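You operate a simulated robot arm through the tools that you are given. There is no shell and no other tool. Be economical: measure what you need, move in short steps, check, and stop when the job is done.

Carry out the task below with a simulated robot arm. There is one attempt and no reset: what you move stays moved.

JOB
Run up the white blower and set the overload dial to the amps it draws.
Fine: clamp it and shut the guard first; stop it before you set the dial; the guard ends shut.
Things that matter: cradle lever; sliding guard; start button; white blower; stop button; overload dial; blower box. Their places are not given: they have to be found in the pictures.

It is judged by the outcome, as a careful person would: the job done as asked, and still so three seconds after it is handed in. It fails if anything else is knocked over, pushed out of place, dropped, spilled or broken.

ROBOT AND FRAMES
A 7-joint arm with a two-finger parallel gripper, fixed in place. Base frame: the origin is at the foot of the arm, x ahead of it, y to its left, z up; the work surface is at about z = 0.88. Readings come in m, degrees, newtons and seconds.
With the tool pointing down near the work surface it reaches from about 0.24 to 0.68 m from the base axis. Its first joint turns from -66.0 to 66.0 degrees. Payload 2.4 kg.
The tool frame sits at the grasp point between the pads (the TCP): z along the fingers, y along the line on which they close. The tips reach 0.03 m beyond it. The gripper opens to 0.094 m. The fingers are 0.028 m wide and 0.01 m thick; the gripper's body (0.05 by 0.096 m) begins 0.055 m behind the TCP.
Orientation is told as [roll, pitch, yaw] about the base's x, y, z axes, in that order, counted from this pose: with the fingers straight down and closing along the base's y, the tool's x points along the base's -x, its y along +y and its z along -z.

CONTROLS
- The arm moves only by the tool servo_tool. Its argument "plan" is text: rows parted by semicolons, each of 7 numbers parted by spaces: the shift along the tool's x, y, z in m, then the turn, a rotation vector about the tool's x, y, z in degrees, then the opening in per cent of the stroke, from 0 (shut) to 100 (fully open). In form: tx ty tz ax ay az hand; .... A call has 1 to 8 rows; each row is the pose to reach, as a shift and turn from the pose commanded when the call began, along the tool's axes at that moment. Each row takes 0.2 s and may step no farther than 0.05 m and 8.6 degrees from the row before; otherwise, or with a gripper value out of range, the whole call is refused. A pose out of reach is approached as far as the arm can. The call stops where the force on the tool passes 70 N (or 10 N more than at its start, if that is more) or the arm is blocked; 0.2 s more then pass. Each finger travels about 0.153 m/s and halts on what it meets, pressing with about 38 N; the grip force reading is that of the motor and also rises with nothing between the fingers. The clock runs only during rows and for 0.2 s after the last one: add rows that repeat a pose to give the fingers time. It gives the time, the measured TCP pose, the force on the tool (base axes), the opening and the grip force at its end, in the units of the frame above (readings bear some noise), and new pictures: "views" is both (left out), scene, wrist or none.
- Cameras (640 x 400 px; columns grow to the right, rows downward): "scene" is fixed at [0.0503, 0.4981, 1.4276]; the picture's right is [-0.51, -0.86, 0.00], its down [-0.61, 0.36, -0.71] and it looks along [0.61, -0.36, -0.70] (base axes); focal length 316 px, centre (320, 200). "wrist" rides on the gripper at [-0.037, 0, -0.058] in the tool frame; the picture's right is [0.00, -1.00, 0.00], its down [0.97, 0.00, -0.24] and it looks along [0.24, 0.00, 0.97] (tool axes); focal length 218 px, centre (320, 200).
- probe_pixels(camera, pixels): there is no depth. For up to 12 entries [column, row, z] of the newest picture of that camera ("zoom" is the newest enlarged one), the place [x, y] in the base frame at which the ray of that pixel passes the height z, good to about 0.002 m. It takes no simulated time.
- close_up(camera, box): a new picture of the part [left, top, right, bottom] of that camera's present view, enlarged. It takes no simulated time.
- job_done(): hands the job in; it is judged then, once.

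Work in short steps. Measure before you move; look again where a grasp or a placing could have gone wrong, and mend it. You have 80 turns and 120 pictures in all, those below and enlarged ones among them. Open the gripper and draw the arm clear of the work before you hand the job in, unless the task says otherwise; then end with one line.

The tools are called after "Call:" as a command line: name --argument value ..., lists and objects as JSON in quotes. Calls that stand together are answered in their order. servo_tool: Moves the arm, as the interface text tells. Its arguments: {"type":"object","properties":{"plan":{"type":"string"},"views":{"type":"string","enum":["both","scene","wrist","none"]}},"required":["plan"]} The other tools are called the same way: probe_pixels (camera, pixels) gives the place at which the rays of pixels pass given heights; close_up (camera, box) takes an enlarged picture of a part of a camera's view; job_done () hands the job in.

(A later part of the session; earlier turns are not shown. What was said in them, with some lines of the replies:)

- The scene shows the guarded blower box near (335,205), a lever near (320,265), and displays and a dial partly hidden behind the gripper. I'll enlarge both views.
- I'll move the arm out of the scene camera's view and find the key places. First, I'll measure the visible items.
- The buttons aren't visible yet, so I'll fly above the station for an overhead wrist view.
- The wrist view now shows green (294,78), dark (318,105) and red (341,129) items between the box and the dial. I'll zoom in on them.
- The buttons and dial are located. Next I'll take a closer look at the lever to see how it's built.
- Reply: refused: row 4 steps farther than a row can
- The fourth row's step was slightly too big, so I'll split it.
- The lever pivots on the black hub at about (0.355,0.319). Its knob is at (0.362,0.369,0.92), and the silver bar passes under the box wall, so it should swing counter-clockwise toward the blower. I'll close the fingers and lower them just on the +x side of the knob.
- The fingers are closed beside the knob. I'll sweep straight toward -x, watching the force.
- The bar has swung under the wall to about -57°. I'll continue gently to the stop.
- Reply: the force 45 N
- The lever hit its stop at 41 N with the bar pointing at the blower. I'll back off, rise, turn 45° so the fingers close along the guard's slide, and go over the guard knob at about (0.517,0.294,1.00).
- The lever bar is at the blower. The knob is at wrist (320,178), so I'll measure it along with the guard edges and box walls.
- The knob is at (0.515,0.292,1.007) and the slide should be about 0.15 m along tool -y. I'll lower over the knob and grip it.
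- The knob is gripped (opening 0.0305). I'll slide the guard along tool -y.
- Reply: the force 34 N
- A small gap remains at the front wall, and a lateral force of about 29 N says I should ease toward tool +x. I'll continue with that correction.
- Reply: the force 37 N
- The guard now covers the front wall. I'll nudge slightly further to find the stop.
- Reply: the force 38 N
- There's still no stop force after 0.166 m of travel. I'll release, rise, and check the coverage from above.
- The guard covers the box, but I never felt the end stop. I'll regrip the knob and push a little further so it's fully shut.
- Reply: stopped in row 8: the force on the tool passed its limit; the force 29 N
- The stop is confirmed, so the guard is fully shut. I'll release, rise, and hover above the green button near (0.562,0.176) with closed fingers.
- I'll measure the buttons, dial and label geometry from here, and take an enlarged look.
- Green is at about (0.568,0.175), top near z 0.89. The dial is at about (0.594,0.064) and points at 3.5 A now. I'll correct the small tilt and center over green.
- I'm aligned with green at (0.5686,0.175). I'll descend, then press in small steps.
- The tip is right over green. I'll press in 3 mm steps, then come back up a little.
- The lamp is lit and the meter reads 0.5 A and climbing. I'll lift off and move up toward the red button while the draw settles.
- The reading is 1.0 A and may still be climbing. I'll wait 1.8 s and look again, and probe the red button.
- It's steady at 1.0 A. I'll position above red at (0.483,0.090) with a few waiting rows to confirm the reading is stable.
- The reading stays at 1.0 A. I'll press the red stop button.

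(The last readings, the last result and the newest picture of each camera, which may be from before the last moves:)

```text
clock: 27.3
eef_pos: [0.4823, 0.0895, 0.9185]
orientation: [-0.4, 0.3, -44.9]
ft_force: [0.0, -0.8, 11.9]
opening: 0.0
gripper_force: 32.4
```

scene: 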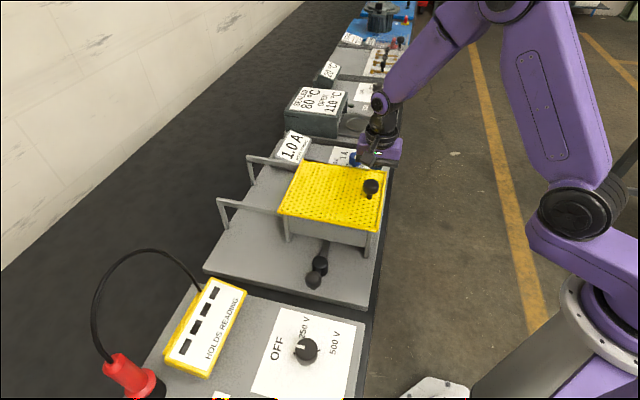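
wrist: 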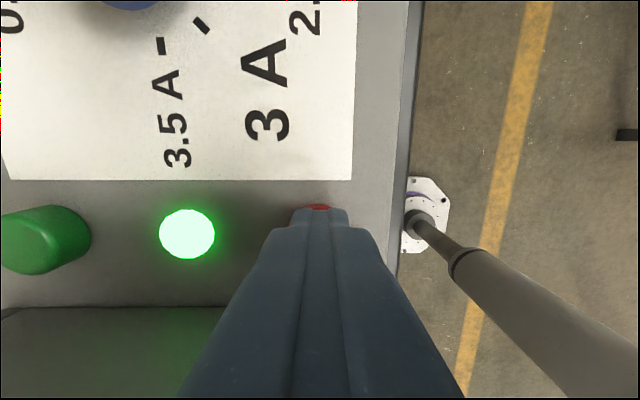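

There's 12 N of contact but the lamp is still lit, so I'll press a bit deeper.

Call:
servo_tool --plan "0 0 0.002 0 0 0 0; 0 0 0.004 0 0 0 0; 0 0 0.005 0 0 0 0" --views "wrist"

```text
clock: 28.1
eef_pos: [0.4833, 0.0888, 0.9142]
orientation: [-0.5, 0.4, -45.0]
ft_force: [-14.4, -8.5, 45.2]
opening: 0.0
gripper_force: 32.7
```

wrist: 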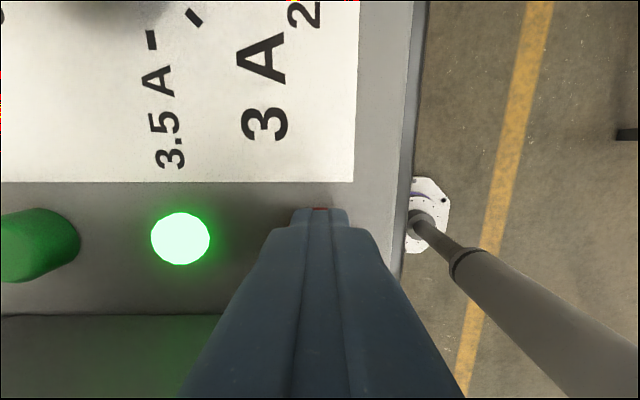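

The button is bottomed at 45 N. The lamp may go out only after the spin-down, so I'll lift, wait and look.

Call:
servo_tool --plan "0 0 -0.03 0 0 0 0; 0 0 -0.07 0 0 0 0; 0 0 -0.11 0 0 0 0; 0 0 -0.11 0 0 0 0; 0 0 -0.11 0 0 0 0; 0 0 -0.11 0 0 0 0; 0 0 -0.11 0 0 0 0; 0 0 -0.11 0 0 0 0"

```text
clock: 29.9
eef_pos: [0.4818, 0.0909, 1.0248]
orientation: [-0.4, 0.4, -44.9]
ft_force: [0.8, 0.8, 0.2]
opening: 0.0001
gripper_force: 33.1
```

scene: 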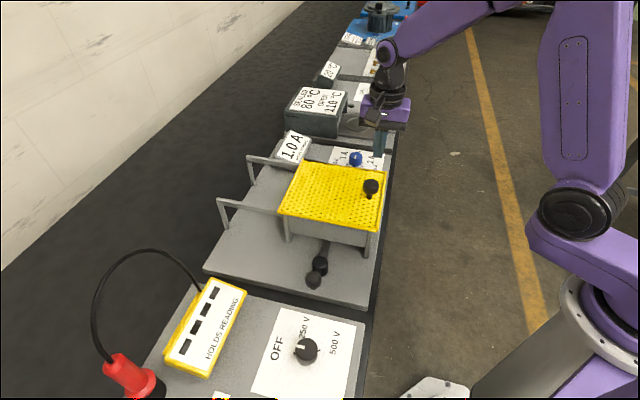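
wrist: 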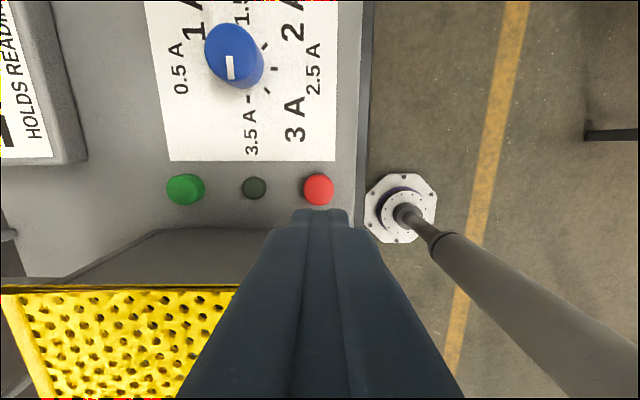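

The lamp is out and the meter holds 1.0 A. The dial must turn from 3.5 A to 1 A, which is 225° counter-clockwise through 3, 2.5, 2 and 1.5. I'll open and hover over it.

Call:
servo_tool --plan "-0.03 0.02 -0.02 0 0 0 20; -0.06 0.04 -0.03 0 0 0 40; -0.0986 0.0597 -0.03 0 0 0 65; -0.0986 0.0597 -0.02 0 0 0 65"

Call:
probe_pixels --camera "scene" --pixels '[[347, 93, 1.0], [347, 93, 0.96], [340, 136, 0.89], [378, 138, 0.89], [382, 110, 0.93], [300, 145, 0.92], [311, 137, 0.93]]'

```text
clock: 30.9
eef_pos: [0.5943, 0.0605, 1.0435]
orientation: [-0.3, 0.4, -44.9]
ft_force: [0.0, -0.3, 0.3]
opening: 0.0611
gripper_force: 0.2
```

scene: 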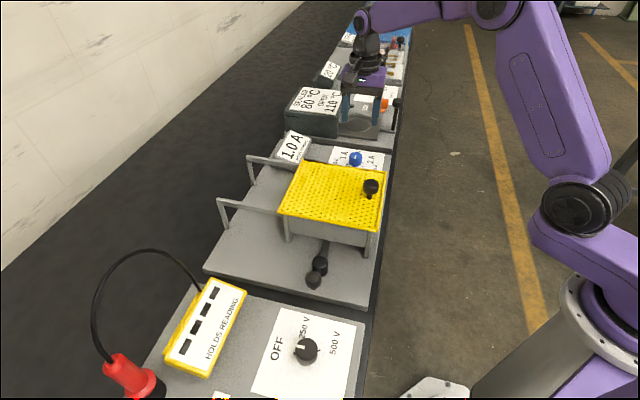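
wrist: 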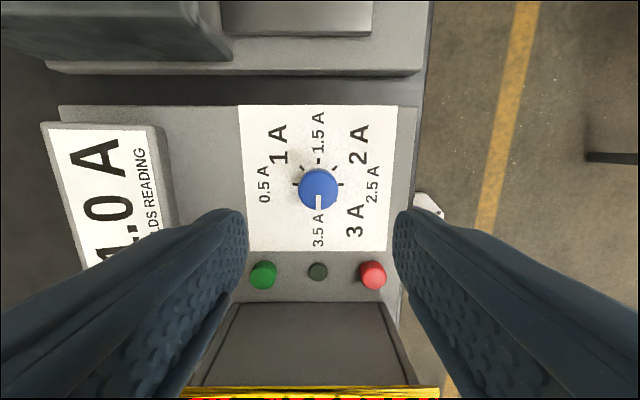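

```text
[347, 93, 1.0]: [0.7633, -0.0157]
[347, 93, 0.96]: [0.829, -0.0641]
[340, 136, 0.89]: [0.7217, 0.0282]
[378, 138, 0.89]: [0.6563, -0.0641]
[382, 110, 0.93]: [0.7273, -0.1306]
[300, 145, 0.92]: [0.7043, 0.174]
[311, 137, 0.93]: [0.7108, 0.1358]
```

Call:
close_up --camera "wrist" --box '[240, 100, 400, 200]'

Call:
probe_pixels --camera "wrist" --pixels '[[318, 187, 0.91], [318, 187, 0.9], [319, 185, 0.885], [229, 62, 0.96], [180, 200, 0.91]]'

```text
4.00 times, centred on (320, 150) of wrist
```

zoom: 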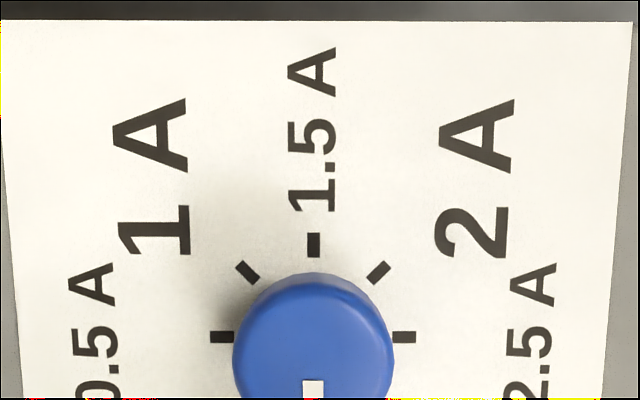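

```text
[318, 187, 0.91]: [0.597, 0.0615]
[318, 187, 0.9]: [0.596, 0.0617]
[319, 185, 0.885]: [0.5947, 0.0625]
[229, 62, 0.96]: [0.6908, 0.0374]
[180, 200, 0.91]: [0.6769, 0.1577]
```

The dial center is about (0.596,0.062), 35 mm across. I'll pre-turn +40°, descend around it, and grip.

Call:
servo_tool --plan "0 0.002 0.03 0 0 8 65; 0 0.002 0.06 0 0 16 65; 0 0.002 0.09 0 0 24 65; 0 0.002 0.105 0 0 32 65; 0 0.002 0.12 0 0 40 65; 0 0.002 0.12 0 0 40 30; 0 0.002 0.12 0 0 40 30"

```text
clock: 32.5
eef_pos: [0.595, 0.0636, 0.9222]
orientation: [-0.6, 0.1, -85.0]
ft_force: [-8.0, -1.3, 1.0]
opening: 0.0353
gripper_force: 44.6
```

scene: 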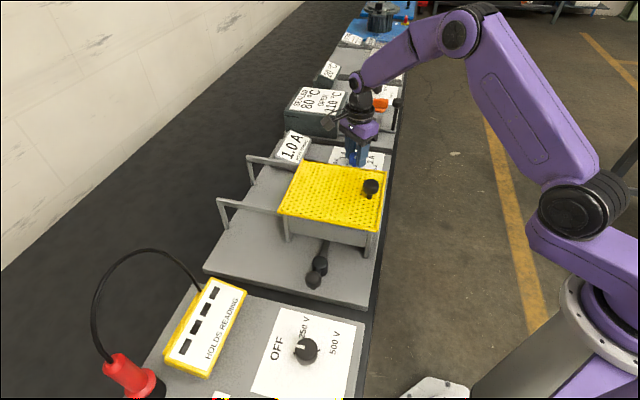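
wrist: 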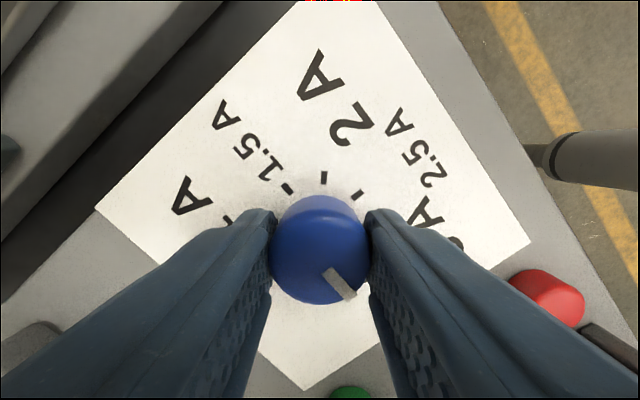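

The dial is gripped (0.0353). I'll turn it counter-clockwise, which is negative about tool z.

Call:
servo_tool --plan "0 0 0 0 0 -8 30; 0 0 0 0 0 -16 30; 0 0 0 0 0 -24 30; 0 0 0 0 0 -32 30; 0 0 0 0 0 -40 30; 0 0 0 0 0 -48 30; 0 0 0 0 0 -56 30; 0 0 0 0 0 -64 30" --views "wrist"

```text
clock: 34.3
eef_pos: [0.595, 0.0631, 0.9211]
orientation: [-0.3, 0.7, -20.8]
ft_force: [-18.2, -6.7, 10.1]
opening: 0.0351
gripper_force: 44.7
```

wrist: 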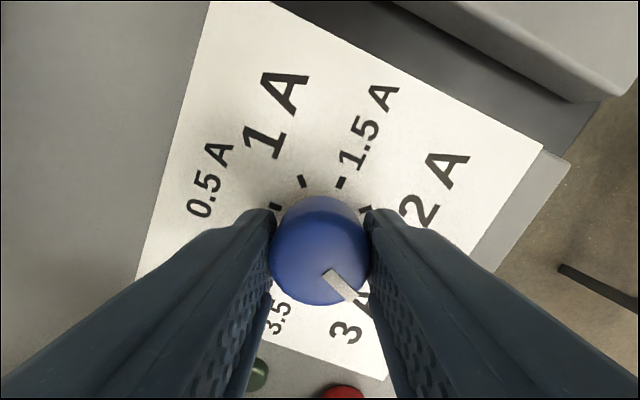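

The dial turns with the hand. I'll continue another 64°.

Call:
servo_tool --plan "0 0 0 0 0 -8 30; 0 0 0 0 0 -16 30; 0 0 0 0 0 -24 30; 0 0 0 0 0 -32 30; 0 0 0 0 0 -40 30; 0 0 0 0 0 -48 30; 0 0 0 0 0 -56 30; 0 0 0 0 0 -64 30" --views "wrist"

```text
clock: 36.1
eef_pos: [0.595, 0.0656, 0.9222]
orientation: [0.5, 0.4, 43.3]
ft_force: [-13.7, -2.3, -1.9]
opening: 0.0346
gripper_force: 45.1
```

wrist: 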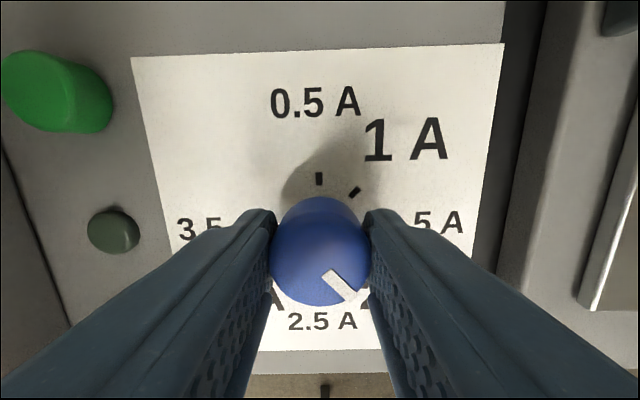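

The pointer is now past 2.5 and near 2 A, with about 97° left. I'll release, rise, and wind the wrist back to regrip.

Call:
servo_tool --plan "0 0 0 0 0 0 65; 0 0 0 0 0 0 65; 0 0 -0.04 0 0 0 65; 0 0 -0.04 0 0 8 65; 0 0 -0.04 0 0 16.5 65; 0 0 -0.04 0 0 25 65; 0 0 -0.04 0 0 33.5 65; 0 0 -0.04 0 0 42 65" --views "none"

Call:
servo_tool --plan "0 0 0 0 0 8.5 65; 0 0 0 0 0 17 65; 0 0 0 0 0 25.5 65; 0 0 0 0 0 34 65; 0 0 0 0 0 42.5 65; 0 0 0 0 0 46 65; 0 0 0 0 0 46 65" --views "wrist"

```text
clock: 37.9
eef_pos: [0.5965, 0.0637, 0.9627]
orientation: [0.0, 0.6, 0.9]
ft_force: [1.2, -0.2, -0.4]
opening: 0.0612
gripper_force: 0.1
```

```text
clock: 39.5
eef_pos: [0.5963, 0.0635, 0.9628]
orientation: [-0.4, 0.4, -45.0]
ft_force: [-0.6, 0.1, 0.4]
opening: 0.061
gripper_force: 0.0
```

wrist: 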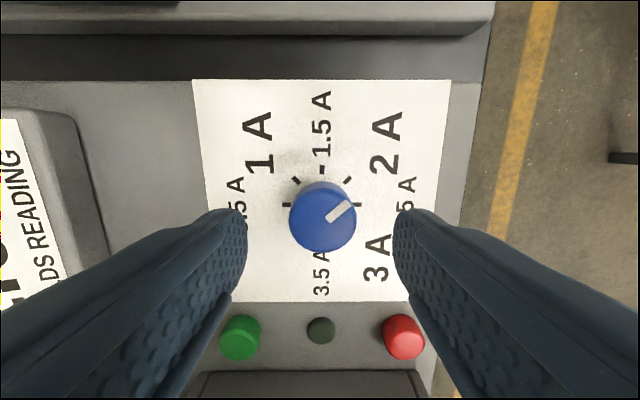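

The pointer is up-right, about 38° above right. The goal is up-left at 135°, so about 97° remains. I'll descend, grip, and start turning.

Call:
servo_tool --plan "0 0 0.04 0 0 0 65; 0 0 0.04 0 0 0 30; 0 0 0.04 0 0 0 30; 0 0 0.04 0 0 -8 30; 0 0 0.04 0 0 -16 30; 0 0 0.04 0 0 -24 30; 0 0 0.04 0 0 -32 30; 0 0 0.04 0 0 -40 30" --views "none"

Call:
servo_tool --plan "0 0 0 0 0 -8 30; 0 0 0 0 0 -16 30; 0 0 0 0 0 -24 30; 0 0 0 0 0 -32 30; 0 0 0 0 0 -40 30; 0 0 0 0 0 -48 30; 0 0 0 0 0 -55 30; 0 0 0 0 0 -55 30" --views "wrist"

```text
clock: 41.3
eef_pos: [0.5953, 0.0636, 0.9252]
orientation: [-0.1, 0.6, -4.7]
ft_force: [-18.6, -5.7, 24.2]
opening: 0.0347
gripper_force: 44.7
```

```text
clock: 43.1
eef_pos: [0.5943, 0.0637, 0.9228]
orientation: [0.4, 0.3, 50.2]
ft_force: [-19.0, -3.3, 32.8]
opening: 0.0345
gripper_force: 45.3
```

wrist: 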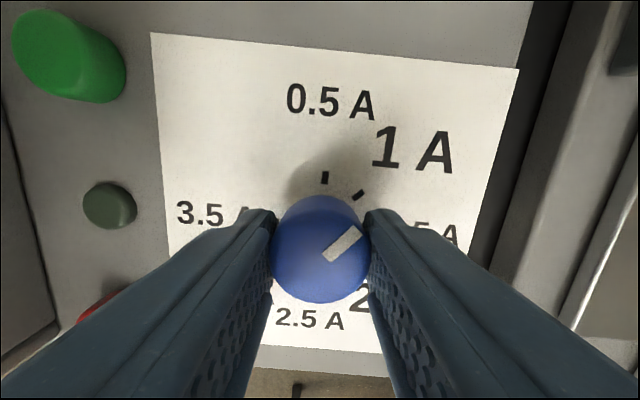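

The pointer now aims at the 1 A tick. I'll release, rise, and inspect.

Call:
servo_tool --plan "0 0 0 0 0 0 65; 0 0 0 0 0 0 65; 0 0 -0.045 0 0 0 65; 0 0 -0.09 0 0 0 65; 0 0 -0.13 0 0 5 65; 0 0 -0.13 0 0 5 65"

Call:
close_up --camera "wrist" --box '[240, 110, 400, 230]'

Call:
close_up --camera "scene" --box '[310, 130, 400, 190]'

```text
clock: 44.5
eef_pos: [0.5958, 0.0658, 1.0551]
orientation: [0.4, 0.5, 45.0]
ft_force: [-0.2, 0.2, 0.2]
opening: 0.0612
gripper_force: 0.1
```

scene: 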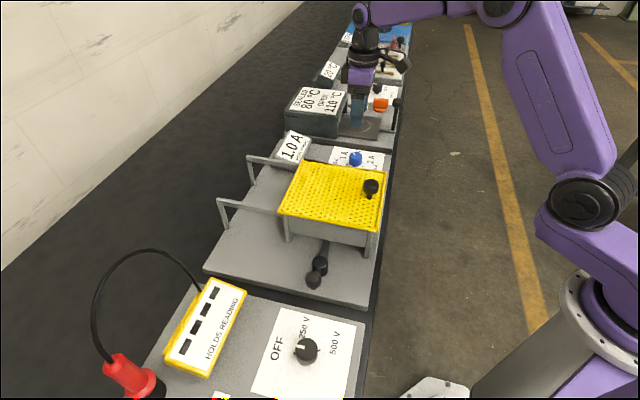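
wrist: 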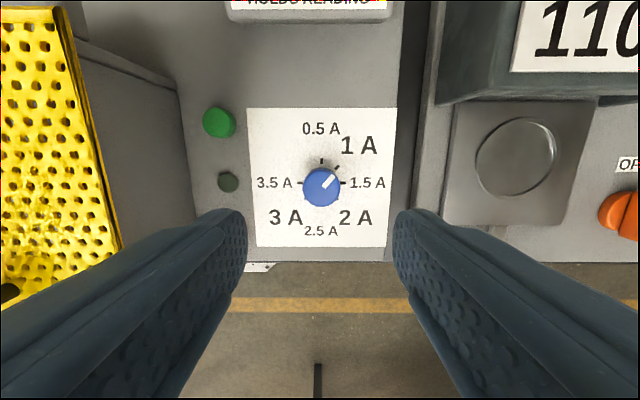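

```text
3.33 times, centred on (320, 170) of wrist
```

zoom: 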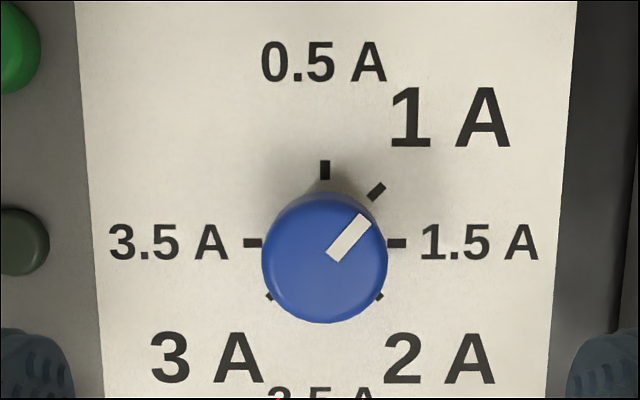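

```text
6.67 times, centred on (355, 160) of scene
```

zoom: 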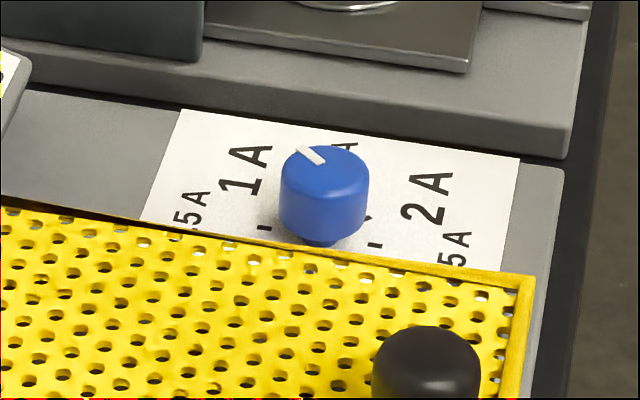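

The pointer sits on 1 A, the guard is shut, the lever is clamped, the lamp is out and the meter holds 1.0 A. I'll raise the arm clear and take a final look.

Call:
servo_tool --plan "0 0 -0.045 0 0 0 90; 0 0 -0.09 0 0 0 100; 0.03 -0.03 -0.12 0 0 0 100; 0.06 -0.06 -0.13 0 0 0 100; 0.09 -0.09 -0.13 0 0 0 100"

Call:
close_up --camera "scene" --box '[200, 110, 410, 300]'

```text
refused: row 3 steps farther than a row can; nothing moved
```

```text
2.11 times, centred on (305, 205) of scene
```

zoom: 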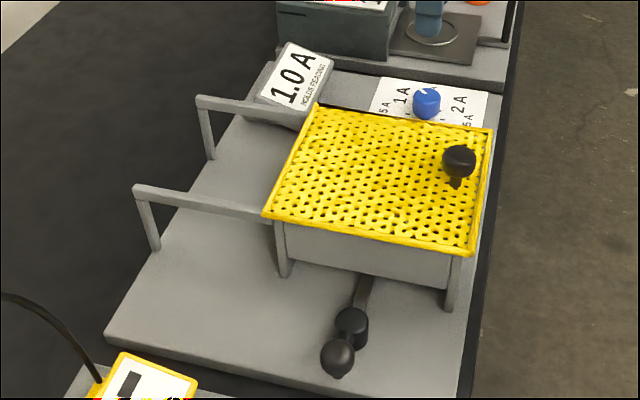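

Everything looks right. The retreat was refused for one oversized step, so I'll simply rise straight up.

Call:
servo_tool --plan "0 0 -0.045 0 0 0 90; 0 0 -0.09 0 0 0 100; 0 0 -0.13 0 0 0 100; 0 0 -0.16 0 0 0 100; 0 0 -0.16 0 0 0 100"

```text
clock: 45.7
eef_pos: [0.6003, 0.063, 1.2126]
orientation: [0.4, 0.4, 45.2]
ft_force: [0.6, 0.3, 0.3]
opening: 0.0939
gripper_force: 0.1
```

scene: 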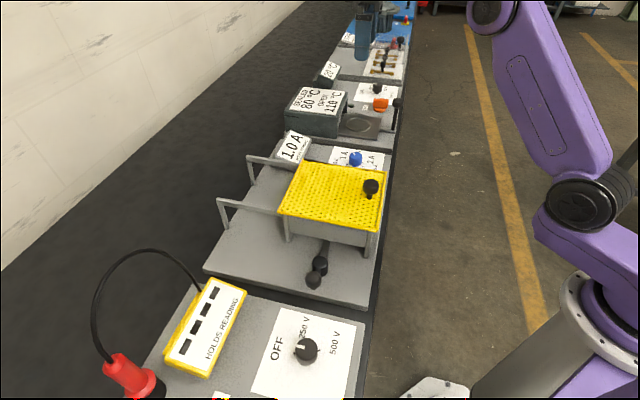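
wrist: 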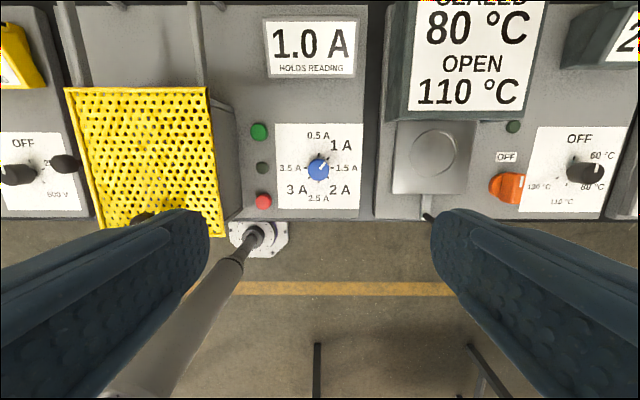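

The meter holds 1.0 A, the dial is at 1 A, the lamp is off, the guard is shut and the arm is clear. I'll hand the job in.

Call:
job_done

```text
The job is handed in.
```

The white blower drew 1.0 A; I clamped it and shut the guard before starting it, stopped it before setting the overload dial to 1 A, and left the guard shut.
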